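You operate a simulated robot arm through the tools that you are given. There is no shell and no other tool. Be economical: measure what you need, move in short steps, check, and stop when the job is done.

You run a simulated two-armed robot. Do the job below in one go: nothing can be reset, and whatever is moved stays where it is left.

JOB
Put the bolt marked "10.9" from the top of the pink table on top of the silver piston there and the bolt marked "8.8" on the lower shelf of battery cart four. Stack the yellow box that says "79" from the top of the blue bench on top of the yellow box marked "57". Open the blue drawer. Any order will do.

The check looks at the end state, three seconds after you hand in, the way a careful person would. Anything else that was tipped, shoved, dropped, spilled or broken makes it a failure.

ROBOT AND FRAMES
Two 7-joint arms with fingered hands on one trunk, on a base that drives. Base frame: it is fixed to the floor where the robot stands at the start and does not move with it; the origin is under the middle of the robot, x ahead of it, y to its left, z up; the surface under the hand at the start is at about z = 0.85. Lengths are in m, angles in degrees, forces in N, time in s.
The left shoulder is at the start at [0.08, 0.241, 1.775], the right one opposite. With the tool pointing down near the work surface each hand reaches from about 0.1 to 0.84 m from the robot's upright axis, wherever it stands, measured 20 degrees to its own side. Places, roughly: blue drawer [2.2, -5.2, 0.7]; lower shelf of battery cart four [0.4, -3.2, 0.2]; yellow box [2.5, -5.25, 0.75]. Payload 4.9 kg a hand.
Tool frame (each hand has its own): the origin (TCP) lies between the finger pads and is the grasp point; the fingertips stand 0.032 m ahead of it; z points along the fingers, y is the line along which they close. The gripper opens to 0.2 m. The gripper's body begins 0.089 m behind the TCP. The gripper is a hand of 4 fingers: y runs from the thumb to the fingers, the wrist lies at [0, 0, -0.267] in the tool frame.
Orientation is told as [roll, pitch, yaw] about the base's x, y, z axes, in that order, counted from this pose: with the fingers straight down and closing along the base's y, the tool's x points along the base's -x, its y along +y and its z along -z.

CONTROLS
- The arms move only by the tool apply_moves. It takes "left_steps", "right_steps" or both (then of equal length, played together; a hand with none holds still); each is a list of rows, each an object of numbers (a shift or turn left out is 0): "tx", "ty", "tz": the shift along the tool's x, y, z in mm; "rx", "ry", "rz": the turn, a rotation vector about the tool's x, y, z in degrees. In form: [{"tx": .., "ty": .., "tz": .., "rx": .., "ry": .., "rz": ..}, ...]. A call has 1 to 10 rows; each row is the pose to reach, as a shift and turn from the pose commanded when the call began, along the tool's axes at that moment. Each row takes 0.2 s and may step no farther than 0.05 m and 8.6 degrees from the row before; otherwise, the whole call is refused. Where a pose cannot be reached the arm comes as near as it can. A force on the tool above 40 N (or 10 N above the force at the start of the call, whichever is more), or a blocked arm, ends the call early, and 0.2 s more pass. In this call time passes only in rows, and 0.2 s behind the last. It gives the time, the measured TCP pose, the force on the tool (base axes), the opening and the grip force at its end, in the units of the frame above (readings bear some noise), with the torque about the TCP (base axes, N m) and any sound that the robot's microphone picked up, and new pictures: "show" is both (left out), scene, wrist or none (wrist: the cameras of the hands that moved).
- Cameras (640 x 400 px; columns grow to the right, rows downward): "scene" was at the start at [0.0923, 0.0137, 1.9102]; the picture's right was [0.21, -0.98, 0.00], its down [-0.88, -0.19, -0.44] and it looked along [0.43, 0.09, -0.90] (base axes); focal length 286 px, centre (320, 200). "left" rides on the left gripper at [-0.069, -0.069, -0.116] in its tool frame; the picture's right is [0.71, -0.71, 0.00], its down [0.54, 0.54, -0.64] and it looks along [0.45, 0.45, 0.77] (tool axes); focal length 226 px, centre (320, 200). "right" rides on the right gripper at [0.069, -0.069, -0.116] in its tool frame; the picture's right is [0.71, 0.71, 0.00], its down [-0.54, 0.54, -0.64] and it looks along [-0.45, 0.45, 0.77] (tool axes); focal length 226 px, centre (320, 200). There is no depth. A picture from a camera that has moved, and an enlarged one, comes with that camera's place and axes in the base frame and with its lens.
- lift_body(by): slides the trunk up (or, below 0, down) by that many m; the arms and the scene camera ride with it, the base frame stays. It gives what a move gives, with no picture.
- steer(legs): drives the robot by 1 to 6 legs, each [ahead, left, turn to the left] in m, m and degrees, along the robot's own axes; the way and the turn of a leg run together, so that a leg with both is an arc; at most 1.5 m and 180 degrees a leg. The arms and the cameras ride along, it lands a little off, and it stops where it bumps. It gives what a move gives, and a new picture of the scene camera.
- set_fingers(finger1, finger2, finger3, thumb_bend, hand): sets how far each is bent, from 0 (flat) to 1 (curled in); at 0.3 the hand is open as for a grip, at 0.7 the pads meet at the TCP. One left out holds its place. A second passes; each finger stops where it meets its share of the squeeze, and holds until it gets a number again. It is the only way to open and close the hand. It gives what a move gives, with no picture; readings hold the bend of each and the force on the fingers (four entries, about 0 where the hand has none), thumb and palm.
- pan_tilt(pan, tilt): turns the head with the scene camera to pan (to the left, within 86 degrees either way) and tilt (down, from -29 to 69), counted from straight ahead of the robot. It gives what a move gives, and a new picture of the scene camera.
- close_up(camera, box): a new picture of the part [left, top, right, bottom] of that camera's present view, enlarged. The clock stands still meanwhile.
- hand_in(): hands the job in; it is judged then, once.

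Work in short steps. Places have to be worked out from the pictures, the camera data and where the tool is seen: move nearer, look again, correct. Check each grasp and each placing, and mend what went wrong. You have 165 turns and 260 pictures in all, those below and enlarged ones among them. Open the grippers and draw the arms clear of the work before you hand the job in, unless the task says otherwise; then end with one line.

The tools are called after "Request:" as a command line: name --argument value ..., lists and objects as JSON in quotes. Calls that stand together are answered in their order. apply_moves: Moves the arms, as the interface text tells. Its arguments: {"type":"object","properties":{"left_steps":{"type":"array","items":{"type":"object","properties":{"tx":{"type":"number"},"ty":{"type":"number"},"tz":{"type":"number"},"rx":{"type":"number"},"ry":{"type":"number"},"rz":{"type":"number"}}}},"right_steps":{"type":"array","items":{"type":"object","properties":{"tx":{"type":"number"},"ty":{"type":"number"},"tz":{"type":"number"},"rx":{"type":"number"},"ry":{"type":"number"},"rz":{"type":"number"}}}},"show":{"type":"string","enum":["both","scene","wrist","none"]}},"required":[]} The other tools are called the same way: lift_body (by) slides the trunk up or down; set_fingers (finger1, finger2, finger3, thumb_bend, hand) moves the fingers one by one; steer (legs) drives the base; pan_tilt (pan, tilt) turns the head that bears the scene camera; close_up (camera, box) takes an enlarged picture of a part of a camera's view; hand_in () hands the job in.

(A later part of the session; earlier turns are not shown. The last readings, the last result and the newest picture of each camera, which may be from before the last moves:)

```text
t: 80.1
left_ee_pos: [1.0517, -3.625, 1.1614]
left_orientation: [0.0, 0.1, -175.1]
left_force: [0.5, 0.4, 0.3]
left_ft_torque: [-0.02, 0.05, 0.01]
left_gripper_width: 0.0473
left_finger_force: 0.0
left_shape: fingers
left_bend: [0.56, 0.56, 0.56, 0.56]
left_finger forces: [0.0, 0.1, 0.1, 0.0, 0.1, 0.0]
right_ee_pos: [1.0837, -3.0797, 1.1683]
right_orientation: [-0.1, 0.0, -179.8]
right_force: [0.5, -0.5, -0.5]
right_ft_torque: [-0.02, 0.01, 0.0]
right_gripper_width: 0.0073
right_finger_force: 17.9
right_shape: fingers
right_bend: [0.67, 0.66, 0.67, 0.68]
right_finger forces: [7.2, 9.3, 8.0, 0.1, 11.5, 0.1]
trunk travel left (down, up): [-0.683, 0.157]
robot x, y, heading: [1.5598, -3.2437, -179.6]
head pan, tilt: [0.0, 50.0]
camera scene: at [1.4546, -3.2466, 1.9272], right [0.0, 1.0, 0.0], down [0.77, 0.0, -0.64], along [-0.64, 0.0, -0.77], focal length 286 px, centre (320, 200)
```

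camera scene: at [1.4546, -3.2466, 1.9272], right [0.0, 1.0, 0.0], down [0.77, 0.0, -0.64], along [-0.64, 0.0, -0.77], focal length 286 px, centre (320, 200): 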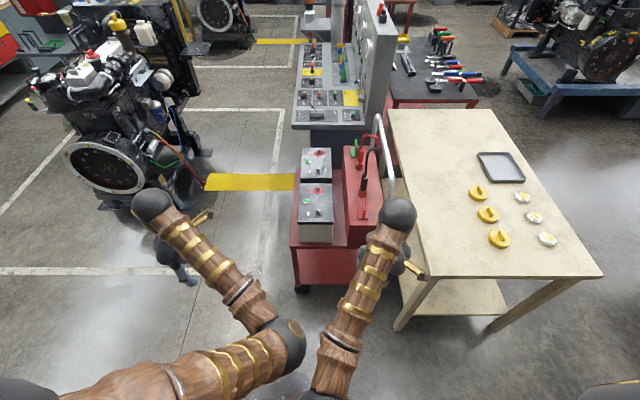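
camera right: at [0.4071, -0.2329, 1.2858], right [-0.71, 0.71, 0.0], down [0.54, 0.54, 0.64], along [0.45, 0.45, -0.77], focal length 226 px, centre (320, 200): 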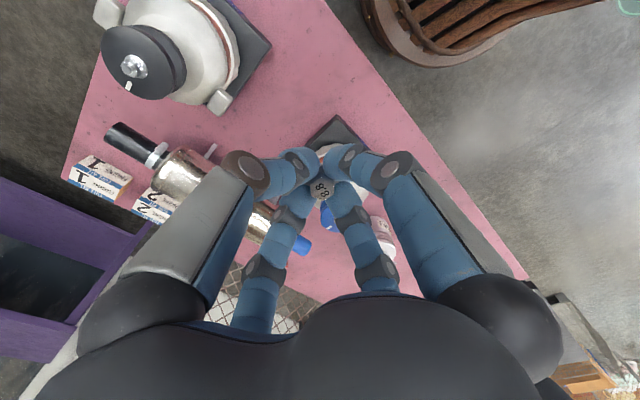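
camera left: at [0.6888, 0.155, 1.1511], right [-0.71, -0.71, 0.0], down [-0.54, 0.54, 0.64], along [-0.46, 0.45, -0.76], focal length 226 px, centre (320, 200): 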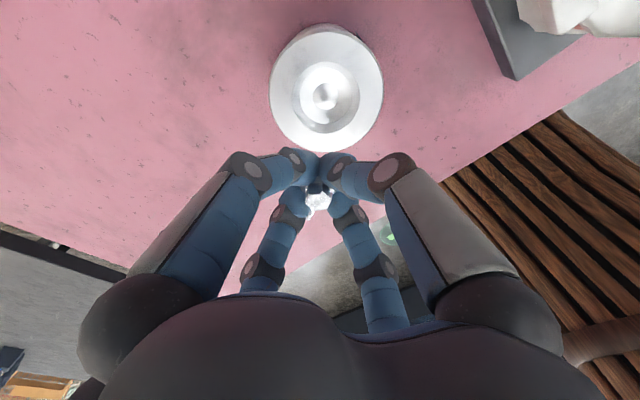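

I can see the whole cart: lower shelf edge at x≈0.71, y −3.40…−3.02, deck above at z≈0.65. I come 0.12 m nearer, move the left hand outward, then lower the trunk.

Request:
steer --legs '[[0.12, 0, 0]]'

Request:
apply_moves --left_steps '[{"ty": 40}, {"ty": 80}, {"ty": 120}]' --show "none"

Request:
lift_body --by -0.35

Request:
pan_tilt --pan 0 --tilt 45

```text
t: 81.4
left_ee_pos: [0.9359, -3.6249, 1.1627]
left_orientation: [0.1, -0.1, -175.0]
left_force: [0.0, 0.1, -0.2]
left_ft_torque: [-0.02, 0.07, 0.03]
left_gripper_width: 0.0475
left_finger_force: 0.0
left_shape: fingers
left_bend: [0.56, 0.56, 0.56, 0.56]
left_finger forces: [0.0, 0.0, 0.0, 0.0, 0.1, 0.0]
right_ee_pos: [0.9679, -3.0808, 1.1687]
right_orientation: [0.1, -0.2, -179.8]
right_force: [0.6, 0.3, -0.3]
right_ft_torque: [0.0, 0.06, -0.02]
right_gripper_width: 0.0072
right_finger_force: 17.9
right_shape: fingers
right_bend: [0.67, 0.66, 0.67, 0.68]
right_finger forces: [7.2, 9.2, 8.1, 0.1, 11.5, 0.0]
trunk travel left (down, up): [-0.683, 0.157]
robot x, y, heading: [1.4402, -3.2429, -179.9]
head pan, tilt: [0.0, 50.0]
camera scene: at [1.3413, -3.247, 1.9276], right [0.0, 1.0, 0.0], down [0.76, 0.0, -0.64], along [-0.64, 0.0, -0.76], focal length 286 px, centre (320, 200)
```

scene: 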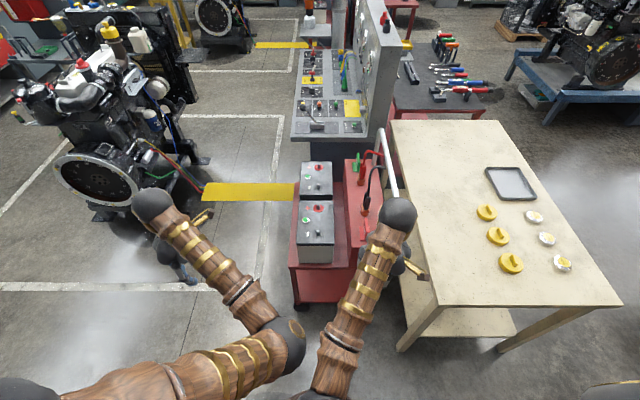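

```text
t: 82.2
left_ee_pos: [0.9424, -3.7459, 1.1592]
left_orientation: [-0.2, 0.1, -175.1]
left_force: [-0.5, -0.7, -0.4]
left_ft_torque: [-0.02, -0.07, -0.01]
left_gripper_width: 0.0473
left_finger_force: 0.1
left_shape: fingers
left_bend: [0.56, 0.56, 0.56, 0.56]
left_finger forces: [0.1, 0.0, 0.1, 0.0, 0.0, 0.0]
right_ee_pos: [0.9637, -3.0826, 1.1669]
right_orientation: [-0.2, 0.1, -179.8]
right_force: [-0.3, 0.3, -0.4]
right_ft_torque: [0.03, -0.03, -0.03]
right_gripper_width: 0.007
right_finger_force: 17.9
right_shape: fingers
right_bend: [0.67, 0.66, 0.67, 0.68]
right_finger forces: [7.1, 9.3, 7.8, 0.0, 11.6, 0.0]
trunk travel left (down, up): [-0.683, 0.157]
robot x, y, heading: [1.445, -3.2491, -179.9]
head pan, tilt: [0.0, 50.0]
```

```text
t: 85.6
left_ee_pos: [0.944, -3.7451, 0.8111]
left_orientation: [0.1, 0.1, -175.0]
left_force: [0.6, 0.1, 0.0]
left_ft_torque: [-0.01, 0.02, 0.0]
left_gripper_width: 0.0473
left_finger_force: 0.0
left_shape: fingers
left_bend: [0.56, 0.56, 0.56, 0.56]
left_finger forces: [0.0, 0.1, 0.0, 0.1, 0.0, 0.0]
right_ee_pos: [0.9655, -3.0825, 0.8184]
right_orientation: [0.0, 0.0, -179.9]
right_force: [0.4, -0.4, 0.4]
right_ft_torque: [-0.01, -0.01, -0.05]
right_gripper_width: 0.0074
right_finger_force: 17.6
right_shape: fingers
right_bend: [0.67, 0.66, 0.67, 0.68]
right_finger forces: [7.2, 9.2, 7.9, 0.0, 11.5, 0.0]
trunk travel left (down, up): [-0.333, 0.507]
robot x, y, heading: [1.4425, -3.2496, -180.0]
head pan, tilt: [0.0, 50.0]
```

```text
t: 86.3
left_ee_pos: [0.9443, -3.7457, 0.8095]
left_orientation: [0.1, 0.1, -175.0]
left_force: [-0.5, -1.6, -0.3]
left_ft_torque: [-0.01, 0.03, 0.0]
left_gripper_width: 0.0475
left_finger_force: 0.0
left_shape: fingers
left_bend: [0.56, 0.56, 0.56, 0.56]
left_finger forces: [0.0, 0.0, 0.0, 0.0, 0.1, 0.0]
right_ee_pos: [0.9648, -3.0816, 0.818]
right_orientation: [-0.1, 0.1, -179.8]
right_force: [-1.1, -0.4, -0.4]
right_ft_torque: [0.03, -0.04, -0.03]
right_gripper_width: 0.007
right_finger_force: 17.9
right_shape: fingers
right_bend: [0.67, 0.66, 0.67, 0.68]
right_finger forces: [7.2, 9.2, 8.0, 0.0, 11.5, 0.0]
trunk travel left (down, up): [-0.333, 0.507]
robot x, y, heading: [1.4423, -3.2466, -180.0]
head pan, tilt: [0.0, 45.0]
camera scene: at [1.3315, -3.2471, 1.5841], right [0.0, 1.0, 0.0], down [0.71, 0.0, -0.71], along [-0.71, 0.0, -0.71], focal length 286 px, centre (320, 200)
```

scene: 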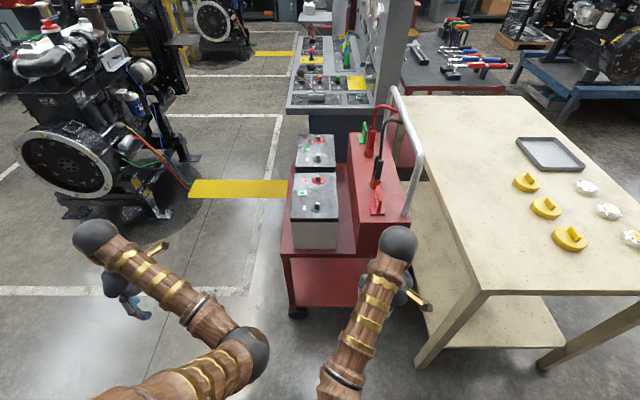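

The trunk goes down another 0.3 m, then I tilt the right hand 45° so that the fingers point forward and down.

Request:
lift_body --by -0.32

Request:
apply_moves --right_steps '[{"tx": -8, "ry": -8}, {"tx": -16, "ry": -16}, {"tx": -24, "ry": -24}, {"tx": -32, "ry": -32}, {"tx": -40, "ry": -40}, {"tx": -48, "ry": -48}]'

```text
t: 89.4
left_ee_pos: [0.9439, -3.7432, 0.4902]
left_orientation: [0.0, 0.0, -175.0]
left_force: [-0.7, 0.1, -0.1]
left_ft_torque: [0.02, 0.0, 0.01]
left_gripper_width: 0.0476
left_finger_force: 0.1
left_shape: fingers
left_bend: [0.56, 0.56, 0.56, 0.56]
left_finger forces: [0.0, 0.0, 0.0, 0.0, 0.0, 0.1]
right_ee_pos: [0.9649, -3.0815, 0.4983]
right_orientation: [0.0, 0.1, -179.8]
right_force: [0.3, -0.2, -0.8]
right_ft_torque: [0.02, 0.0, 0.0]
right_gripper_width: 0.007
right_finger_force: 17.9
right_shape: fingers
right_bend: [0.67, 0.66, 0.67, 0.68]
right_finger forces: [7.2, 9.2, 7.9, 0.1, 11.5, 0.1]
trunk travel left (down, up): [-0.013, 0.827]
robot x, y, heading: [1.4446, -3.2463, -179.9]
head pan, tilt: [0.0, 45.0]
```

```text
t: 90.8
left_ee_pos: [0.941, -3.7426, 0.486]
left_orientation: [0.3, 0.6, -175.1]
left_force: [0.2, -1.0, 0.2]
left_ft_torque: [-0.02, -0.02, 0.0]
left_gripper_width: 0.0476
left_finger_force: 0.0
left_shape: fingers
left_bend: [0.56, 0.56, 0.56, 0.56]
left_finger forces: [0.0, 0.0, 0.1, 0.0, 0.0, 0.0]
right_ee_pos: [0.9109, -3.0731, 0.4912]
right_orientation: [-0.5, -47.7, -179.8]
right_force: [0.2, -0.4, -0.3]
right_ft_torque: [0.03, -0.04, -0.01]
right_gripper_width: 0.007
right_finger_force: 18.0
right_shape: fingers
right_bend: [0.67, 0.66, 0.67, 0.68]
right_finger forces: [7.1, 9.4, 7.6, 0.0, 11.5, 0.0]
trunk travel left (down, up): [-0.013, 0.827]
robot x, y, heading: [1.4468, -3.249, -179.8]
head pan, tilt: [0.0, 45.0]
camera scene: at [1.3204, -3.244, 1.2614], right [0.0, 1.0, 0.0], down [0.71, 0.0, -0.7], along [-0.7, 0.0, -0.71], focal length 286 px, centre (320, 200)
camera right: at [1.0428, -3.0055, 0.5207], right [0.47, -0.71, -0.53], down [0.11, -0.55, 0.83], along [-0.87, -0.45, -0.18], focal length 226 px, centre (320, 200)
```

scene: 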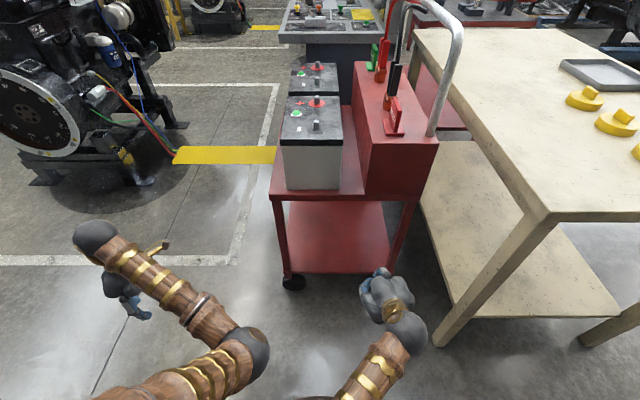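
right: 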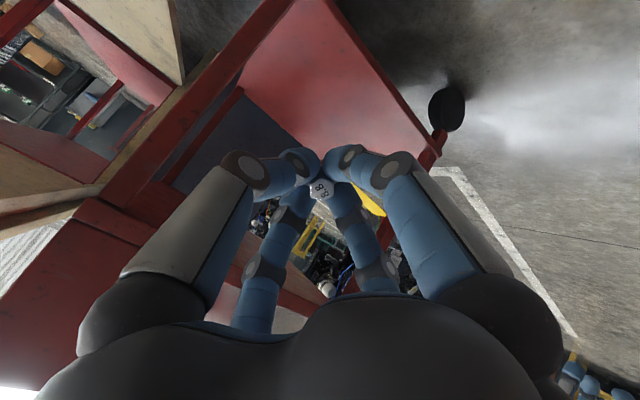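

The shelf's near edge is at x≈0.69, y −3.38…−2.94, deck at 0.63. I move to (0.80, −3.17, 0.35) just ahead of the opening and look.

Request:
apply_moves --right_steps '[{"tx": 6, "ty": 20, "tz": 35}, {"tx": 12, "ty": 40, "tz": 70}, {"tx": 18, "ty": 60, "tz": 105}, {"tx": 24, "ty": 80, "tz": 140}, {"tx": 30, "ty": 97, "tz": 175}]'

```text
t: 92.0
left_ee_pos: [0.9439, -3.7444, 0.4906]
left_orientation: [0.0, 0.2, -175.1]
left_force: [0.4, -0.4, -0.1]
left_ft_torque: [-0.03, 0.0, 0.02]
left_gripper_width: 0.0475
left_finger_force: 0.2
left_shape: fingers
left_bend: [0.56, 0.56, 0.56, 0.56]
left_finger forces: [0.0, 0.0, 0.0, 0.0, 0.0, 0.0]
right_ee_pos: [0.8079, -3.1789, 0.3577]
right_orientation: [0.0, -47.9, -179.8]
right_force: [-0.1, -0.2, 0.0]
right_ft_torque: [-0.01, -0.01, -0.03]
right_gripper_width: 0.007
right_finger_force: 18.1
right_shape: fingers
right_bend: [0.67, 0.66, 0.67, 0.68]
right_finger forces: [7.2, 9.4, 7.6, 0.0, 11.5, 0.0]
trunk travel left (down, up): [-0.013, 0.827]
robot x, y, heading: [1.4429, -3.246, -179.8]
head pan, tilt: [0.0, 45.0]
camera scene: at [1.3309, -3.247, 1.2641], right [0.0, 1.0, 0.0], down [0.71, 0.0, -0.71], along [-0.71, 0.0, -0.71], focal length 286 px, centre (320, 200)
camera right: at [0.9387, -3.1098, 0.3853], right [0.48, -0.71, -0.52], down [0.12, -0.54, 0.83], along [-0.87, -0.46, -0.18], focal length 226 px, centre (320, 200)
```

scene: 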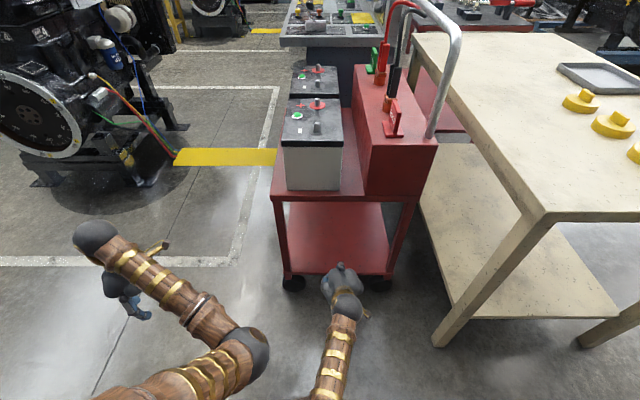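
right: 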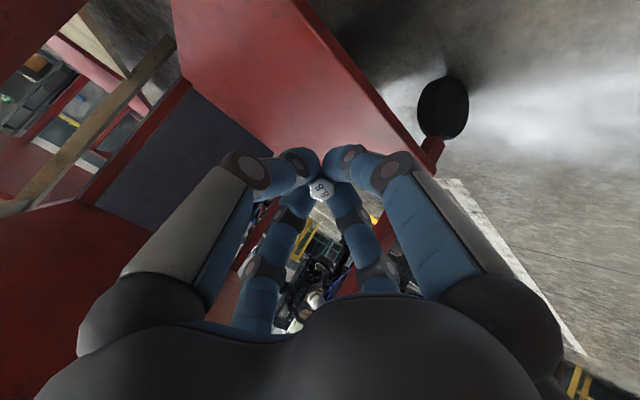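

The shelf is empty and the way in is clear. I go in to x≈0.57 at z≈0.30.

Request:
apply_moves --right_steps '[{"tx": -20, "tz": 37}, {"tx": -39, "tz": 73}, {"tx": -58, "tz": 109}, {"tx": -77, "tz": 146}, {"tx": -97, "tz": 182}, {"tx": -116, "tz": 218}]'

```text
t: 93.4
left_ee_pos: [0.944, -3.7454, 0.4901]
left_orientation: [-0.1, 0.1, -175.1]
left_force: [-0.7, -0.3, 0.1]
left_ft_torque: [0.09, 0.04, 0.01]
left_gripper_width: 0.0473
left_finger_force: 0.0
left_shape: fingers
left_bend: [0.56, 0.56, 0.56, 0.56]
left_finger forces: [0.0, 0.0, 0.0, 0.1, 0.0, 0.0]
right_ee_pos: [0.5724, -3.1992, 0.298]
right_orientation: [-0.1, -47.9, -178.4]
right_force: [-4.5, 11.5, -1.6]
right_ft_torque: [-0.74, -0.28, 0.86]
right_gripper_width: 0.0065
right_finger_force: 16.8
right_shape: fingers
right_bend: [0.67, 0.66, 0.67, 0.68]
right_finger forces: [6.6, 9.1, 7.2, 0.2, 11.9, 0.0]
trunk travel left (down, up): [-0.013, 0.827]
robot x, y, heading: [1.4403, -3.2468, -179.7]
head pan, tilt: [0.0, 45.0]
camera scene: at [1.3312, -3.2484, 1.2641], right [0.0, 1.0, 0.0], down [0.71, 0.0, -0.71], along [-0.71, 0.0, -0.71], focal length 286 px, centre (320, 200)
camera right: at [0.7022, -3.1268, 0.3252], right [0.49, -0.69, -0.53], down [0.13, -0.54, 0.83], along [-0.86, -0.48, -0.18], focal length 226 px, centre (320, 200)
```

scene: 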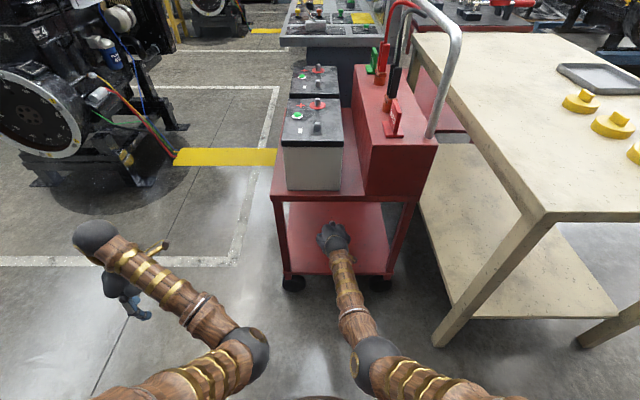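
right: 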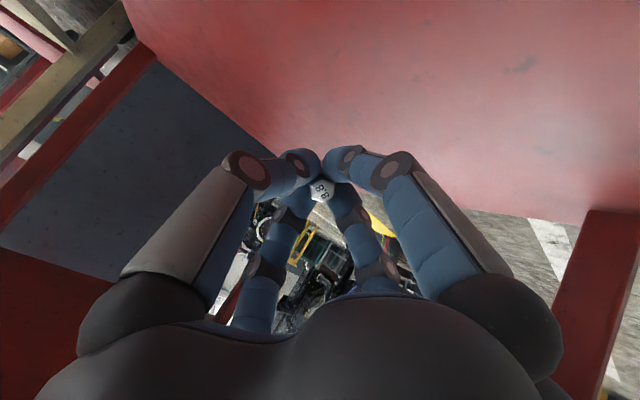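

A side force of 11 N shows, perhaps from the elbow swinging. I read it again without moving.

Request:
apply_moves --right_steps '[{"tz": 0}]' --show "none"

Request:
close_up --camera "scene" --box '[250, 170, 450, 320]'

```text
t: 93.8
left_ee_pos: [0.9448, -3.7456, 0.49]
left_orientation: [0.0, 0.1, -175.1]
left_force: [0.6, 0.0, 0.2]
left_ft_torque: [0.03, -0.01, 0.01]
left_gripper_width: 0.0475
left_finger_force: 0.1
left_shape: fingers
left_bend: [0.56, 0.56, 0.56, 0.56]
left_finger forces: [0.1, 0.0, 0.0, 0.0, 0.1, 0.0]
right_ee_pos: [0.5675, -3.1808, 0.2983]
right_orientation: [0.0, -47.9, -179.8]
right_force: [0.1, 0.5, 0.3]
right_ft_torque: [0.0, -0.01, 0.0]
right_gripper_width: 0.0065
right_finger_force: 17.6
right_shape: fingers
right_bend: [0.67, 0.66, 0.67, 0.68]
right_finger forces: [6.6, 9.4, 7.2, 0.0, 12.0, 0.0]
trunk travel left (down, up): [-0.013, 0.827]
robot x, y, heading: [1.4375, -3.2475, -179.6]
head pan, tilt: [0.0, 45.0]
```

```text
2.67 times, centred on (350, 245) of scene
camera zoom: at [1.3314, -3.2477, 1.2641], right [0.0, 1.0, 0.0], down [0.71, 0.0, -0.71], along [-0.71, 0.0, -0.71], focal length 762 px, centre (240, 80)
```

zoom: 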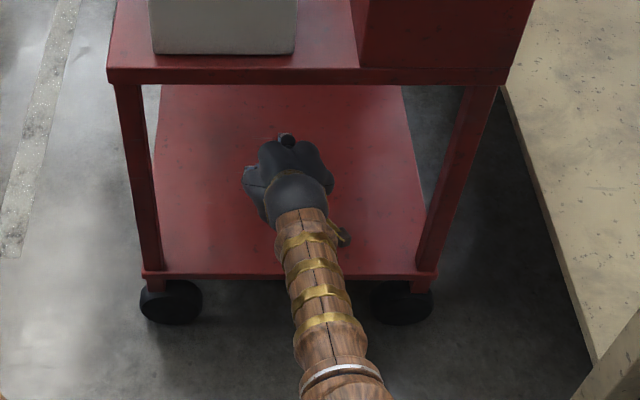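

The force is gone; the hand is over the shelf. I lower vertically in 10 mm steps watching the force.

Request:
apply_moves --right_steps '[{"tx": 7.4, "tz": 6.7}, {"tx": 14.8, "tz": 13.4}]' --show "none"

Request:
apply_moves --right_steps '[{"tx": 5.9, "tz": 5.4}]' --show "none"

Request:
apply_moves --right_steps '[{"tx": 5.2, "tz": 4.7}]' --show "wrist"

```text
t: 94.4
left_ee_pos: [0.9431, -3.7453, 0.4914]
left_orientation: [0.0, 0.1, -175.1]
left_force: [0.4, 0.1, 0.0]
left_ft_torque: [0.0, 0.0, 0.0]
left_gripper_width: 0.0472
left_finger_force: 0.0
left_shape: fingers
left_bend: [0.56, 0.56, 0.56, 0.56]
left_finger forces: [0.0, 0.1, 0.1, 0.0, 0.0, 0.0]
right_ee_pos: [0.5687, -3.1796, 0.2786]
right_orientation: [0.0, -47.9, -179.9]
right_force: [0.8, 0.1, -0.2]
right_ft_torque: [0.01, 0.0, -0.03]
right_gripper_width: 0.0065
right_finger_force: 17.4
right_shape: fingers
right_bend: [0.67, 0.66, 0.67, 0.68]
right_finger forces: [6.6, 9.4, 7.1, 0.1, 11.9, 0.1]
trunk travel left (down, up): [-0.013, 0.827]
robot x, y, heading: [1.4403, -3.2467, -179.7]
head pan, tilt: [0.0, 45.0]
```

```text
t: 94.8
left_ee_pos: [0.9433, -3.7435, 0.4905]
left_orientation: [0.0, 0.2, -175.1]
left_force: [-0.2, -0.4, -0.2]
left_ft_torque: [0.01, 0.02, 0.04]
left_gripper_width: 0.0473
left_finger_force: 0.0
left_shape: fingers
left_bend: [0.56, 0.56, 0.56, 0.56]
left_finger forces: [0.1, 0.1, 0.0, 0.0, 0.1, 0.0]
right_ee_pos: [0.5678, -3.1787, 0.2705]
right_orientation: [0.1, -48.0, -179.8]
right_force: [-0.3, -0.5, 0.5]
right_ft_torque: [0.0, 0.0, -0.01]
right_gripper_width: 0.0061
right_finger_force: 16.8
right_shape: fingers
right_bend: [0.67, 0.66, 0.67, 0.68]
right_finger forces: [6.6, 9.5, 7.1, 0.1, 11.9, 0.0]
trunk travel left (down, up): [-0.013, 0.827]
robot x, y, heading: [1.4409, -3.2478, -179.6]
head pan, tilt: [0.0, 45.0]
```

```text
t: 95.2
left_ee_pos: [0.9442, -3.7453, 0.491]
left_orientation: [0.1, 0.1, -175.0]
left_force: [0.9, -0.8, 0.6]
left_ft_torque: [-0.04, 0.02, 0.02]
left_gripper_width: 0.0473
left_finger_force: 0.1
left_shape: fingers
left_bend: [0.56, 0.56, 0.56, 0.56]
left_finger forces: [0.0, 0.0, 0.1, 0.1, 0.0, 0.0]
right_ee_pos: [0.5679, -3.1803, 0.2631]
right_orientation: [-0.1, -47.9, -179.7]
right_force: [0.2, -0.5, 0.6]
right_ft_torque: [-0.01, -0.01, -0.01]
right_gripper_width: 0.0061
right_finger_force: 17.6
right_shape: fingers
right_bend: [0.67, 0.66, 0.67, 0.68]
right_finger forces: [6.6, 9.4, 7.1, 0.1, 12.0, 0.1]
trunk travel left (down, up): [-0.013, 0.827]
robot x, y, heading: [1.443, -3.247, -179.9]
head pan, tilt: [0.0, 45.0]
camera right: at [0.6987, -3.1105, 0.2908], right [0.48, -0.7, -0.53], down [0.12, -0.54, 0.83], along [-0.87, -0.46, -0.18], focal length 226 px, centre (320, 200)
```

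right: 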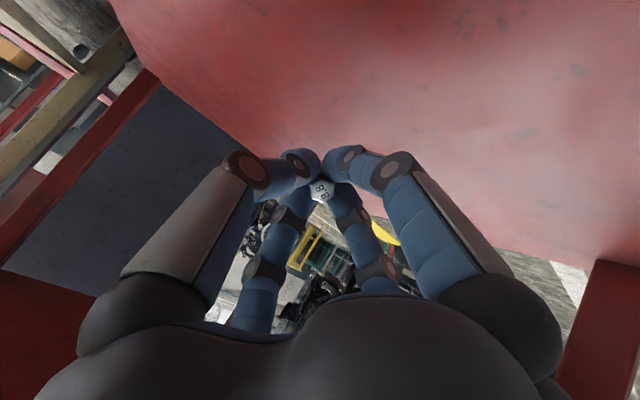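

No contact yet at z=0.263. I go on in 7 mm steps.

Request:
apply_moves --right_steps '[{"tx": 5.2, "tz": 4.7}]' --show "none"

Request:
apply_moves --right_steps '[{"tx": 5.2, "tz": 4.7}]' --show "none"

Request:
apply_moves --right_steps '[{"tx": 5.2, "tz": 4.7}]' --show "none"

```text
t: 95.6
left_ee_pos: [0.9438, -3.7449, 0.4916]
left_orientation: [0.0, 0.1, -175.0]
left_force: [-0.5, -0.2, 0.1]
left_ft_torque: [-0.03, 0.01, -0.02]
left_gripper_width: 0.0474
left_finger_force: 0.1
left_shape: fingers
left_bend: [0.56, 0.56, 0.56, 0.56]
left_finger forces: [0.0, 0.1, 0.0, 0.1, 0.0, 0.0]
right_ee_pos: [0.5687, -3.1788, 0.255]
right_orientation: [-0.1, -47.8, -179.9]
right_force: [-0.6, 0.6, 0.0]
right_ft_torque: [-0.02, 0.0, 0.01]
right_gripper_width: 0.0065
right_finger_force: 18.0
right_shape: fingers
right_bend: [0.67, 0.66, 0.67, 0.68]
right_finger forces: [6.6, 9.4, 7.1, 0.0, 12.0, 0.1]
trunk travel left (down, up): [-0.013, 0.827]
robot x, y, heading: [1.4394, -3.246, -180.2]
head pan, tilt: [0.0, 45.0]
```

```text
t: 96.0
left_ee_pos: [0.9436, -3.7442, 0.4907]
left_orientation: [0.1, 0.1, -175.0]
left_force: [-0.8, -0.2, -0.1]
left_ft_torque: [-0.01, 0.0, -0.02]
left_gripper_width: 0.0472
left_finger_force: 0.1
left_shape: fingers
left_bend: [0.56, 0.56, 0.56, 0.56]
left_finger forces: [0.1, 0.1, 0.0, 0.0, 0.0, 0.0]
right_ee_pos: [0.5685, -3.1789, 0.2492]
right_orientation: [0.1, -47.9, -179.8]
right_force: [0.4, 0.4, 0.2]
right_ft_torque: [0.0, 0.0, 0.03]
right_gripper_width: 0.0061
right_finger_force: 17.7
right_shape: fingers
right_bend: [0.67, 0.66, 0.67, 0.68]
right_finger forces: [6.7, 9.4, 7.1, 0.0, 11.8, 0.1]
trunk travel left (down, up): [-0.013, 0.827]
robot x, y, heading: [1.442, -3.2502, -179.7]
head pan, tilt: [0.0, 45.0]
```

```text
t: 96.4
left_ee_pos: [0.9425, -3.7449, 0.4906]
left_orientation: [0.0, 0.2, -174.9]
left_force: [0.6, -1.1, -0.5]
left_ft_torque: [-0.01, 0.01, 0.0]
left_gripper_width: 0.0473
left_finger_force: 0.1
left_shape: fingers
left_bend: [0.56, 0.56, 0.56, 0.56]
left_finger forces: [0.0, 0.1, 0.0, 0.1, 0.1, 0.0]
right_ee_pos: [0.5686, -3.1804, 0.2415]
right_orientation: [0.0, -48.0, -179.8]
right_force: [-0.4, -0.2, -0.8]
right_ft_torque: [0.02, -0.03, 0.04]
right_gripper_width: 0.0064
right_finger_force: 17.8
right_shape: fingers
right_bend: [0.67, 0.66, 0.67, 0.68]
right_finger forces: [6.7, 9.3, 7.0, 0.1, 11.9, 0.0]
trunk travel left (down, up): [-0.013, 0.827]
robot x, y, heading: [1.4406, -3.2446, -179.8]
head pan, tilt: [0.0, 45.0]
```

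Still free at 0.2415; shelf is a bit lower than guessed. I continue.

Request:
apply_moves --right_steps '[{"tx": 5.2, "tz": 4.7}]' --show "none"

Request:
apply_moves --right_steps '[{"tx": 5.2, "tz": 4.7}]' --show "none"

Request:
close_up --camera "scene" --box '[290, 190, 390, 290]'

```text
t: 96.8
left_ee_pos: [0.9435, -3.745, 0.4914]
left_orientation: [0.0, 0.1, -175.0]
left_force: [0.2, 0.1, 0.6]
left_ft_torque: [0.02, -0.02, 0.05]
left_gripper_width: 0.0474
left_finger_force: 0.1
left_shape: fingers
left_bend: [0.56, 0.56, 0.56, 0.56]
left_finger forces: [0.0, 0.1, 0.1, 0.0, 0.0, 0.0]
right_ee_pos: [0.5682, -3.1796, 0.2341]
right_orientation: [0.0, -48.0, -179.8]
right_force: [0.8, 0.1, -0.6]
right_ft_torque: [-0.03, 0.01, -0.01]
right_gripper_width: 0.0063
right_finger_force: 17.0
right_shape: fingers
right_bend: [0.67, 0.66, 0.67, 0.68]
right_finger forces: [6.6, 9.4, 7.0, 0.1, 11.8, 0.1]
trunk travel left (down, up): [-0.013, 0.827]
robot x, y, heading: [1.4399, -3.244, -179.8]
head pan, tilt: [0.0, 45.0]
```

```text
t: 97.2
left_ee_pos: [0.9428, -3.7439, 0.4912]
left_orientation: [0.0, 0.0, -175.0]
left_force: [-0.9, -0.3, 0.3]
left_ft_torque: [-0.05, -0.01, 0.01]
left_gripper_width: 0.0473
left_finger_force: 0.1
left_shape: fingers
left_bend: [0.56, 0.56, 0.56, 0.56]
left_finger forces: [0.1, 0.0, 0.1, 0.1, 0.0, 0.0]
right_ee_pos: [0.5679, -3.1797, 0.2271]
right_orientation: [0.1, -48.0, -179.8]
right_force: [-0.2, 0.1, -0.7]
right_ft_torque: [0.0, -0.02, 0.0]
right_gripper_width: 0.0061
right_finger_force: 17.3
right_shape: fingers
right_bend: [0.67, 0.66, 0.67, 0.68]
right_finger forces: [6.6, 9.3, 7.1, 0.0, 11.9, 0.0]
trunk travel left (down, up): [-0.013, 0.827]
robot x, y, heading: [1.4402, -3.2465, -179.7]
head pan, tilt: [0.0, 45.0]
```

```text
4.00 times, centred on (340, 240) of scene
camera zoom: at [1.3312, -3.2471, 1.264], right [0.0, 1.0, 0.0], down [0.71, 0.0, -0.71], along [-0.71, 0.0, -0.71], focal length 1142 px, centre (240, 40)
```

zoom: 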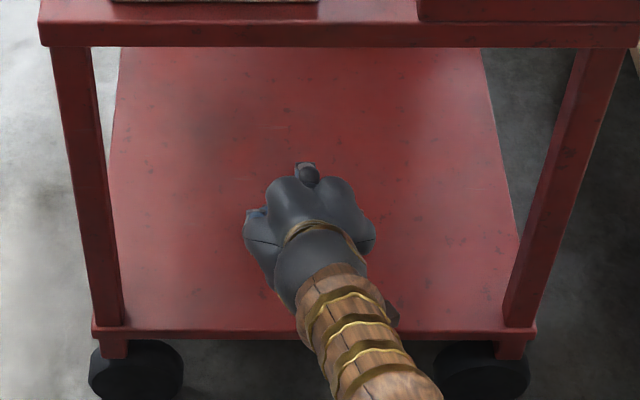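

Still no contact at 0.227. Continue downward.

Request:
apply_moves --right_steps '[{"tx": 5.2, "tz": 4.7}]' --show "none"

Request:
apply_moves --right_steps '[{"tx": 5.2, "tz": 4.7}]' --show "none"

Request:
apply_moves --right_steps '[{"tx": 5.2, "tz": 4.7}]' --show "wrist"

```text
t: 97.6
left_ee_pos: [0.9441, -3.7442, 0.4898]
left_orientation: [0.0, 0.1, -174.9]
left_force: [0.9, 0.5, -0.6]
left_ft_torque: [0.0, -0.03, 0.03]
left_gripper_width: 0.0475
left_finger_force: 0.0
left_shape: fingers
left_bend: [0.56, 0.56, 0.56, 0.56]
left_finger forces: [0.0, 0.1, 0.1, 0.0, 0.1, 0.0]
right_ee_pos: [0.5682, -3.179, 0.2219]
right_orientation: [0.0, -48.0, -179.8]
right_force: [0.0, 0.9, -0.9]
right_ft_torque: [0.0, -0.02, 0.0]
right_gripper_width: 0.0063
right_finger_force: 16.6
right_shape: fingers
right_bend: [0.67, 0.66, 0.67, 0.68]
right_finger forces: [6.6, 9.4, 6.9, 0.0, 11.9, 0.1]
trunk travel left (down, up): [-0.013, 0.827]
robot x, y, heading: [1.4372, -3.2491, -179.8]
head pan, tilt: [0.0, 45.0]
```

```text
t: 98.0
left_ee_pos: [0.9443, -3.7454, 0.4913]
left_orientation: [0.0, 0.1, -175.0]
left_force: [0.3, -0.2, 0.3]
left_ft_torque: [-0.02, 0.04, 0.0]
left_gripper_width: 0.0471
left_finger_force: 0.0
left_shape: fingers
left_bend: [0.56, 0.56, 0.56, 0.56]
left_finger forces: [0.0, 0.0, 0.1, 0.1, 0.0, 0.0]
right_ee_pos: [0.5659, -3.1807, 0.2148]
right_orientation: [0.0, -48.2, -179.7]
right_force: [-1.7, -0.8, 9.2]
right_ft_torque: [-0.03, -0.09, -0.01]
right_gripper_width: 0.0055
right_finger_force: 26.9
right_shape: fingers
right_bend: [0.68, 0.66, 0.67, 0.68]
right_finger forces: [22.5, 9.4, 8.5, 0.1, 11.5, 0.1]
trunk travel left (down, up): [-0.013, 0.827]
robot x, y, heading: [1.4408, -3.2501, -179.8]
head pan, tilt: [0.0, 45.0]
```

```text
t: 98.4
left_ee_pos: [0.9438, -3.7451, 0.4931]
left_orientation: [0.0, 0.0, -175.0]
left_force: [-0.1, -0.2, 0.4]
left_ft_torque: [-0.02, 0.01, -0.03]
left_gripper_width: 0.0473
left_finger_force: 0.1
left_shape: fingers
left_bend: [0.56, 0.56, 0.56, 0.56]
left_finger forces: [0.1, 0.1, 0.0, 0.0, 0.1, 0.1]
right_ee_pos: [0.5699, -3.1775, 0.2144]
right_orientation: [0.0, -48.3, -179.8]
right_force: [-4.5, -1.5, 18.1]
right_ft_torque: [-0.1, -0.14, -0.06]
right_gripper_width: 0.0048
right_finger_force: 33.5
right_shape: fingers
right_bend: [0.69, 0.66, 0.66, 0.68]
right_finger forces: [38.3, 9.2, 9.0, 0.0, 9.6, 0.0]
right hand out of reach, approached as far as the arm can: row 1
trunk travel left (down, up): [-0.013, 0.827]
robot x, y, heading: [1.4404, -3.2459, -179.9]
head pan, tilt: [0.0, 45.0]
camera right: at [0.6999, -3.1085, 0.2411], right [0.47, -0.71, -0.53], down [0.12, -0.54, 0.83], along [-0.87, -0.46, -0.17], focal length 226 px, centre (320, 200)
```

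right: 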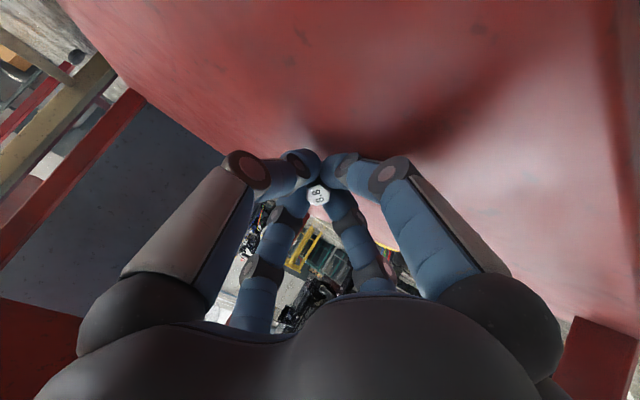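

The lower finger touches the shelf (TCP z≈0.215). I rise to about 0.222 and open the fingers gently.

Request:
apply_moves --right_steps '[{"tx": -5, "tz": -4.7}, {"tx": -9.6, "tz": -8.7}]' --show "none"

Request:
set_fingers --hand "right" --finger1 0.62 --finger2 0.62 --finger3 0.62 --thumb_bend 0.62

Request:
close_up --camera "right" --box '[220, 90, 420, 230]'

```text
t: 99.0
left_ee_pos: [0.9432, -3.7453, 0.49]
left_orientation: [0.0, 0.1, -175.1]
left_force: [-0.4, -0.1, 0.8]
left_ft_torque: [0.0, 0.0, -0.01]
left_gripper_width: 0.0474
left_finger_force: 0.0
left_shape: fingers
left_bend: [0.56, 0.56, 0.56, 0.56]
left_finger forces: [0.0, 0.1, 0.0, 0.0, 0.1, 0.0]
right_ee_pos: [0.5735, -3.1773, 0.2209]
right_orientation: [-0.1, -47.8, -179.7]
right_force: [-1.2, 0.3, -0.6]
right_ft_torque: [0.01, -0.05, -0.01]
right_gripper_width: 0.0056
right_finger_force: 17.5
right_shape: fingers
right_bend: [0.68, 0.66, 0.66, 0.68]
right_finger forces: [7.1, 9.5, 6.8, 0.1, 12.0, 0.0]
right hand out of reach, approached as far as the arm can: row 1
trunk travel left (down, up): [-0.013, 0.827]
robot x, y, heading: [1.4421, -3.2448, -179.8]
head pan, tilt: [0.0, 45.0]
```

```text
t: 100.0
left_ee_pos: [0.9441, -3.7451, 0.4908]
left_orientation: [-0.1, 0.0, -175.0]
left_force: [-0.5, -0.4, 0.7]
left_ft_torque: [0.0, -0.01, -0.02]
left_gripper_width: 0.0475
left_finger_force: 0.1
left_shape: fingers
left_bend: [0.56, 0.56, 0.56, 0.56]
left_finger forces: [0.0, 0.0, 0.0, 0.0, 0.0, 0.1]
right_ee_pos: [0.5709, -3.1771, 0.2239]
right_orientation: [0.0, -48.0, -179.8]
right_force: [0.7, 1.0, 4.6]
right_ft_torque: [0.02, -0.1, -0.03]
right_gripper_width: 0.0213
right_finger_force: 2.4
right_shape: fingers
right_bend: [0.64, 0.62, 0.62, 0.62]
right_finger forces: [5.5, 0.1, 0.0, 0.0, 0.0, 0.1]
trunk travel left (down, up): [-0.013, 0.827]
robot x, y, heading: [1.4401, -3.2453, -179.9]
head pan, tilt: [0.0, 45.0]
```

```text
2.86 times, centred on (320, 160) of right
camera zoom: at [0.7024, -3.1078, 0.251], right [0.48, -0.71, -0.53], down [0.12, -0.54, 0.83], along [-0.87, -0.46, -0.18], focal length 646 px, centre (320, 314)
```

zoom: 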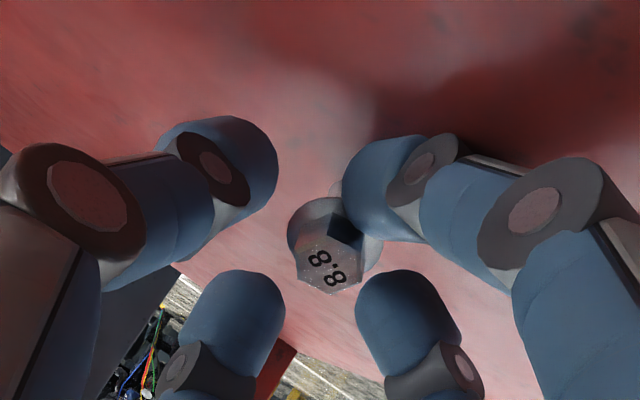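

The bolt leans on the lower finger. I raise 15 mm and open wider so that it drops gently on the shelf.

Request:
apply_moves --right_steps '[{"tx": -11, "tz": -10}]' --show "none"

Request:
set_fingers --hand "right" --finger1 0.48 --finger2 0.5 --finger3 0.5 --thumb_bend 0.5

Request:
close_up --camera "right" --box '[200, 60, 440, 230]'

```text
t: 100.4
left_ee_pos: [0.9448, -3.7453, 0.4913]
left_orientation: [-0.1, 0.0, -175.0]
left_force: [0.6, 0.4, 0.5]
left_ft_torque: [0.02, 0.02, 0.02]
left_gripper_width: 0.0474
left_finger_force: 0.0
left_shape: fingers
left_bend: [0.56, 0.56, 0.56, 0.56]
left_finger forces: [0.1, 0.0, 0.1, 0.0, 0.0, 0.0]
right_ee_pos: [0.5719, -3.1773, 0.2372]
right_orientation: [0.0, -48.0, -179.8]
right_force: [0.3, -0.7, 0.7]
right_ft_torque: [0.05, 0.02, 0.0]
right_gripper_width: 0.0259
right_finger_force: 0.1
right_shape: fingers
right_bend: [0.62, 0.62, 0.62, 0.62]
right_finger forces: [0.0, 0.0, 0.1, 0.0, 0.0, 0.0]
trunk travel left (down, up): [-0.013, 0.827]
robot x, y, heading: [1.4433, -3.2489, -179.8]
head pan, tilt: [0.0, 45.0]
```

```text
t: 101.4
left_ee_pos: [0.9433, -3.7448, 0.4927]
left_orientation: [-0.1, 0.0, -175.1]
left_force: [0.1, -0.4, 0.2]
left_ft_torque: [-0.03, 0.02, -0.01]
left_gripper_width: 0.0474
left_finger_force: 0.0
left_shape: fingers
left_bend: [0.56, 0.56, 0.56, 0.56]
left_finger forces: [0.0, 0.1, 0.0, 0.1, 0.0, 0.1]
right_ee_pos: [0.5703, -3.1779, 0.2386]
right_orientation: [0.0, -48.0, -179.8]
right_force: [-3.3, 0.7, 8.3]
right_ft_torque: [0.03, 0.13, -0.03]
right_gripper_width: 0.0566
right_finger_force: 3.9
right_shape: fingers
right_bend: [0.56, 0.5, 0.5, 0.5]
right_finger forces: [8.4, 0.0, 0.0, 0.1, 0.0, 0.1]
trunk travel left (down, up): [-0.013, 0.827]
robot x, y, heading: [1.44, -3.2472, -179.6]
head pan, tilt: [0.0, 45.0]
```

```text
2.35 times, centred on (320, 145) of right
camera zoom: at [0.7023, -3.108, 0.266], right [0.48, -0.71, -0.53], down [0.12, -0.54, 0.83], along [-0.87, -0.46, -0.17], focal length 532 px, centre (320, 329)
```

zoom: 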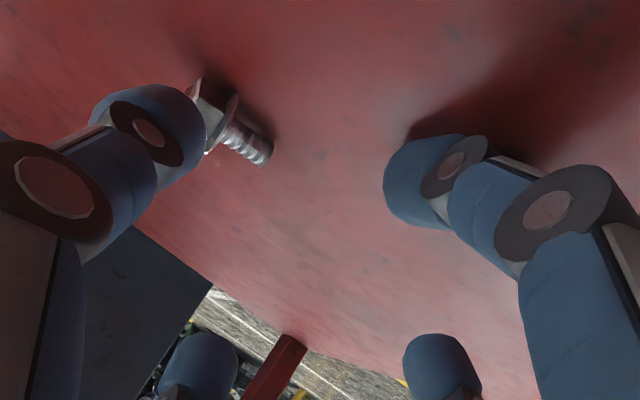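

The 8.8 bolt lies flat on the shelf. I lift the hand 40 mm and withdraw the way it came.

Request:
apply_moves --right_steps '[{"tx": -15, "tz": -13}, {"tx": -30, "tz": -27}, {"tx": -10, "tz": -64}, {"tx": 10, "tz": -101}, {"tx": 30, "tz": -137}, {"tx": 50, "tz": -174}, {"tx": 70, "tz": -210}, {"tx": 86, "tz": -245}]'

Request:
close_up --camera "scene" --box '[270, 190, 420, 300]'

```text
t: 103.2
left_ee_pos: [0.9432, -3.7452, 0.4913]
left_orientation: [0.0, 0.0, -175.1]
left_force: [0.4, -1.5, -0.5]
left_ft_torque: [-0.02, 0.01, 0.0]
left_gripper_width: 0.0473
left_finger_force: 0.1
left_shape: fingers
left_bend: [0.56, 0.56, 0.56, 0.56]
left_finger forces: [0.0, 0.0, 0.1, 0.0, 0.1, 0.0]
right_ee_pos: [0.8106, -3.1765, 0.339]
right_orientation: [0.1, -48.0, -179.9]
right_force: [-0.4, -0.7, 0.0]
right_ft_torque: [-0.01, 0.01, 0.03]
right_gripper_width: 0.0726
right_finger_force: 0.1
right_shape: fingers
right_bend: [0.48, 0.5, 0.5, 0.5]
right_finger forces: [0.1, 0.0, 0.0, 0.1, 0.1, 0.0]
trunk travel left (down, up): [-0.013, 0.827]
robot x, y, heading: [1.442, -3.2498, -179.6]
head pan, tilt: [0.0, 45.0]
camera scene: at [1.332, -3.247, 1.2642], right [0.0, 1.0, 0.0], down [0.71, 0.0, -0.71], along [-0.71, 0.0, -0.71], focal length 286 px, centre (320, 200)
camera right: at [0.9422, -3.1072, 0.3668], right [0.48, -0.71, -0.53], down [0.12, -0.54, 0.83], along [-0.87, -0.46, -0.17], focal length 226 px, centre (320, 200)
```

scene: 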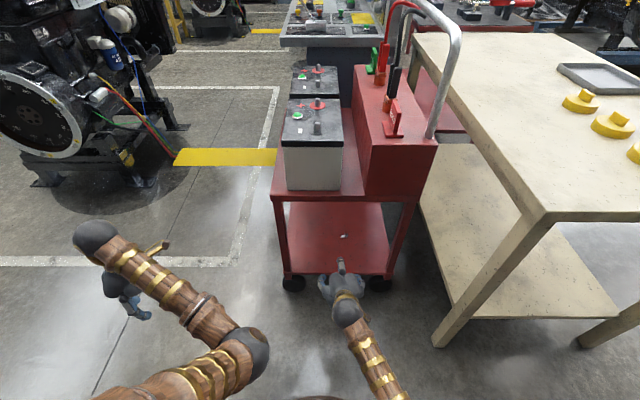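
right: 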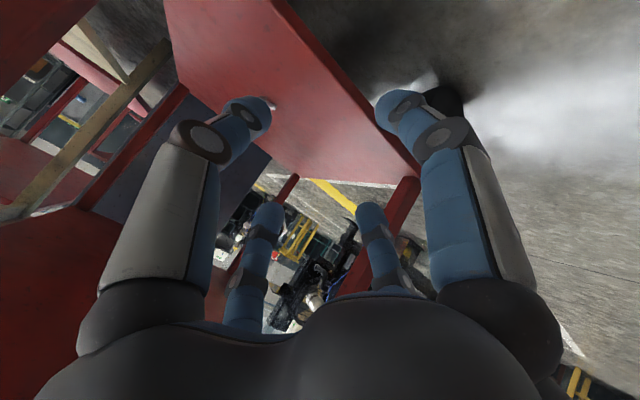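

```text
3.64 times, centred on (345, 245) of scene
camera zoom: at [1.332, -3.247, 1.2642], right [0.0, 1.0, 0.0], down [0.71, 0.0, -0.71], along [-0.71, 0.0, -0.71], focal length 1038 px, centre (229, 36)
```

zoom: 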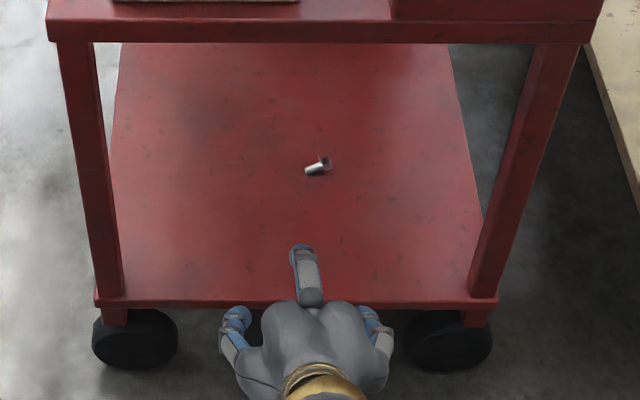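

8.8 is safely on the lower shelf. I draw the hand back, straighten it, and raise the trunk.

Request:
apply_moves --right_steps '[{"tz": -42}, {"tz": -84}, {"tz": -125}, {"tz": -163}, {"tz": -163, "ry": 8}, {"tz": -163, "ry": 16}, {"tz": -163, "ry": 24}, {"tz": -163, "ry": 32}, {"tz": -163, "ry": 40}, {"tz": -163, "ry": 48}]' --show "none"

Request:
lift_body --by 0.6

Request:
pan_tilt --pan 60 --tilt 30

```text
t: 105.4
left_ee_pos: [0.943, -3.7451, 0.4915]
left_orientation: [0.0, 0.1, -175.1]
left_force: [0.5, 0.1, 0.1]
left_ft_torque: [-0.03, 0.04, -0.01]
left_gripper_width: 0.0477
left_finger_force: 0.1
left_shape: fingers
left_bend: [0.56, 0.56, 0.56, 0.56]
left_finger forces: [0.0, 0.1, 0.0, 0.0, 0.1, 0.1]
right_ee_pos: [0.932, -3.1772, 0.4477]
right_orientation: [0.1, -3.9, -179.8]
right_force: [-0.4, 0.3, -0.1]
right_ft_torque: [-0.02, 0.01, 0.02]
right_gripper_width: 0.0726
right_finger_force: 0.1
right_shape: fingers
right_bend: [0.48, 0.5, 0.5, 0.5]
right_finger forces: [0.0, 0.0, 0.1, 0.0, 0.0, 0.0]
right hand out of reach, approached as far as the arm can: row 10
trunk travel left (down, up): [-0.013, 0.827]
robot x, y, heading: [1.4403, -3.252, -179.5]
head pan, tilt: [0.0, 45.0]
```

```text
refused: 0.6 is not a number from -0.4 to 0.4
```

```text
t: 106.7
left_ee_pos: [0.9449, -3.7451, 0.4905]
left_orientation: [0.0, 0.1, -174.9]
left_force: [0.7, -0.3, -0.9]
left_ft_torque: [0.01, -0.01, -0.02]
left_gripper_width: 0.0475
left_finger_force: 0.1
left_shape: fingers
left_bend: [0.56, 0.56, 0.56, 0.56]
left_finger forces: [0.0, 0.1, 0.1, 0.1, 0.0, 0.1]
right_ee_pos: [0.9331, -3.1766, 0.4475]
right_orientation: [0.1, -4.0, -179.7]
right_force: [0.5, 0.3, -0.3]
right_ft_torque: [0.0, -0.03, 0.03]
right_gripper_width: 0.0724
right_finger_force: 0.1
right_shape: fingers
right_bend: [0.48, 0.5, 0.5, 0.5]
right_finger forces: [0.0, 0.1, 0.0, 0.0, 0.0, 0.0]
trunk travel left (down, up): [-0.013, 0.827]
robot x, y, heading: [1.4412, -3.2521, -180.0]
head pan, tilt: [60.0, 30.0]
camera scene: at [1.3678, -3.3253, 1.2867], right [-0.87, 0.5, 0.0], down [0.25, 0.43, -0.87], along [-0.43, -0.75, -0.5], focal length 286 px, centre (320, 200)
```

scene: 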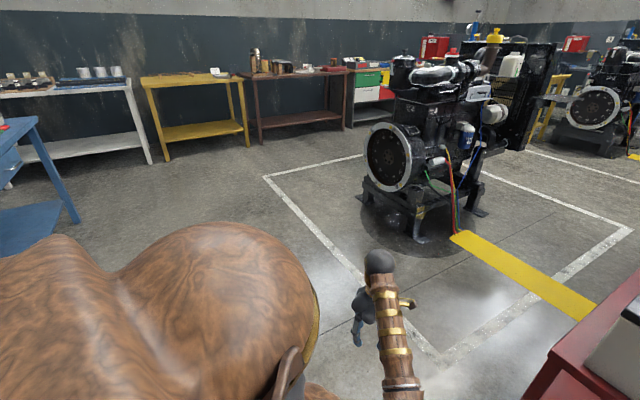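

I raise the trunk back up and then drive: back a little, turn left to face along the aisle.

Request:
lift_body --by 0.4

Request:
lift_body --by 0.27

Request:
steer --legs '[[-0.1, 0, 0], [0, 0, 89]]'

Request:
pan_tilt --pan 15 --tilt 25

```text
t: 110.6
left_ee_pos: [0.945, -3.7447, 0.8909]
left_orientation: [0.0, 0.1, -175.0]
left_force: [-0.5, -0.1, 0.2]
left_ft_torque: [-0.02, 0.01, -0.01]
left_gripper_width: 0.0474
left_finger_force: 0.1
left_shape: fingers
left_bend: [0.56, 0.56, 0.56, 0.56]
left_finger forces: [0.0, 0.1, 0.0, 0.0, 0.0, 0.1]
right_ee_pos: [0.9328, -3.177, 0.846]
right_orientation: [-0.1, -4.1, -179.8]
right_force: [0.1, 0.0, 0.2]
right_ft_torque: [0.0, -0.03, -0.01]
right_gripper_width: 0.0727
right_finger_force: 0.0
right_shape: fingers
right_bend: [0.48, 0.5, 0.5, 0.5]
right_finger forces: [0.1, 0.0, 0.0, 0.0, 0.0, 0.0]
trunk travel left (down, up): [-0.413, 0.427]
robot x, y, heading: [1.4402, -3.2467, -180.1]
head pan, tilt: [60.0, 30.0]
```

```text
t: 113.3
left_ee_pos: [0.9427, -3.7446, 1.1617]
left_orientation: [0.0, 0.1, -175.0]
left_force: [-0.7, -0.9, -0.6]
left_ft_torque: [-0.02, 0.0, 0.01]
left_gripper_width: 0.0471
left_finger_force: 0.0
left_shape: fingers
left_bend: [0.56, 0.56, 0.56, 0.56]
left_finger forces: [0.0, 0.0, 0.1, 0.1, 0.0, 0.0]
right_ee_pos: [0.931, -3.1758, 1.1175]
right_orientation: [0.0, -4.0, -179.8]
right_force: [-0.5, -0.8, 0.1]
right_ft_torque: [0.03, -0.02, 0.01]
right_gripper_width: 0.0726
right_finger_force: 0.1
right_shape: fingers
right_bend: [0.48, 0.5, 0.5, 0.5]
right_finger forces: [0.1, 0.1, 0.1, 0.0, 0.1, 0.1]
trunk travel left (down, up): [-0.683, 0.157]
robot x, y, heading: [1.4447, -3.2489, -179.8]
head pan, tilt: [60.0, 30.0]
```

```text
t: 118.2
left_ee_pos: [2.0272, -3.759, 1.1604]
left_orientation: [0.0, 0.1, -86.6]
left_force: [-1.4, 0.1, 0.6]
left_ft_torque: [0.01, -0.01, 0.0]
left_gripper_width: 0.0475
left_finger_force: 0.0
left_shape: fingers
left_bend: [0.56, 0.56, 0.56, 0.56]
left_finger forces: [0.0, 0.0, 0.0, 0.0, 0.0, 0.1]
right_ee_pos: [1.4583, -3.7553, 1.1174]
right_orientation: [0.0, -3.9, -91.3]
right_force: [0.0, 0.5, 0.3]
right_ft_torque: [-0.02, 0.02, 0.0]
right_gripper_width: 0.0728
right_finger_force: 0.1
right_shape: fingers
right_bend: [0.48, 0.5, 0.5, 0.5]
right_finger forces: [0.0, 0.0, 0.1, 0.1, 0.0, 0.0]
trunk travel left (down, up): [-0.683, 0.157]
robot x, y, heading: [1.5435, -3.2463, -91.1]
head pan, tilt: [60.0, 30.0]
camera scene: at [1.6213, -3.3237, 1.9567], right [-0.52, -0.85, 0.0], down [-0.43, 0.26, -0.87], along [0.74, -0.45, -0.5], focal length 286 px, centre (320, 200)
```

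scene: 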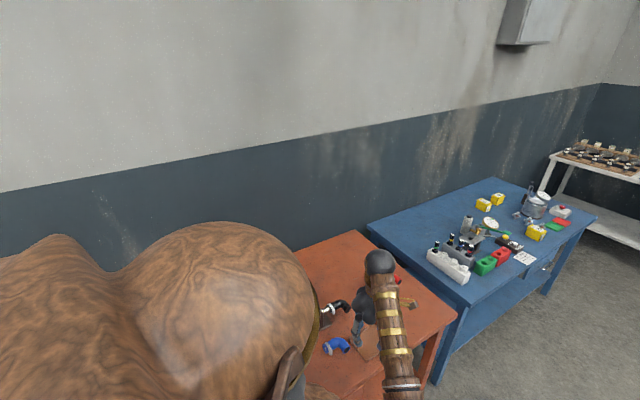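

```text
t: 119.3
left_ee_pos: [2.028, -3.7588, 1.1612]
left_orientation: [0.0, 0.2, -86.5]
left_force: [-0.4, 0.2, -0.1]
left_ft_torque: [0.02, -0.01, -0.02]
left_gripper_width: 0.0473
left_finger_force: 0.0
left_shape: fingers
left_bend: [0.56, 0.56, 0.56, 0.56]
left_finger forces: [0.0, 0.0, 0.0, 0.0, 0.0, 0.0]
right_ee_pos: [1.459, -3.7546, 1.1168]
right_orientation: [-0.1, -4.0, -91.3]
right_force: [-0.3, -0.1, -1.2]
right_ft_torque: [-0.02, 0.0, 0.04]
right_gripper_width: 0.0728
right_finger_force: 0.0
right_shape: fingers
right_bend: [0.48, 0.5, 0.5, 0.5]
right_finger forces: [0.0, 0.0, 0.0, 0.0, 0.0, 0.0]
trunk travel left (down, up): [-0.683, 0.157]
robot x, y, heading: [1.5441, -3.2483, -91.2]
head pan, tilt: [15.0, 25.0]
camera scene: at [1.5662, -3.3661, 1.9647], right [-0.97, -0.24, 0.0], down [-0.1, 0.41, -0.91], along [0.21, -0.88, -0.42], focal length 286 px, centre (320, 200)
```

scene: 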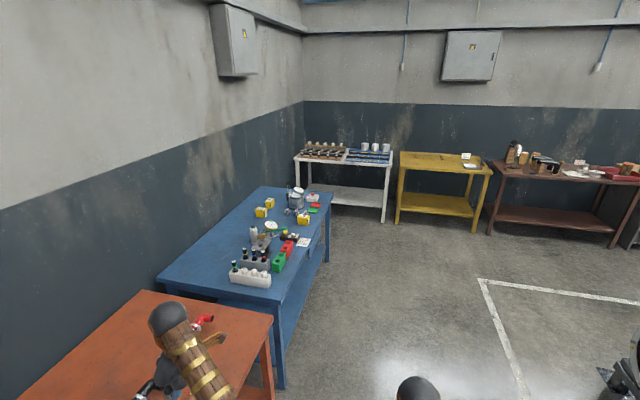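

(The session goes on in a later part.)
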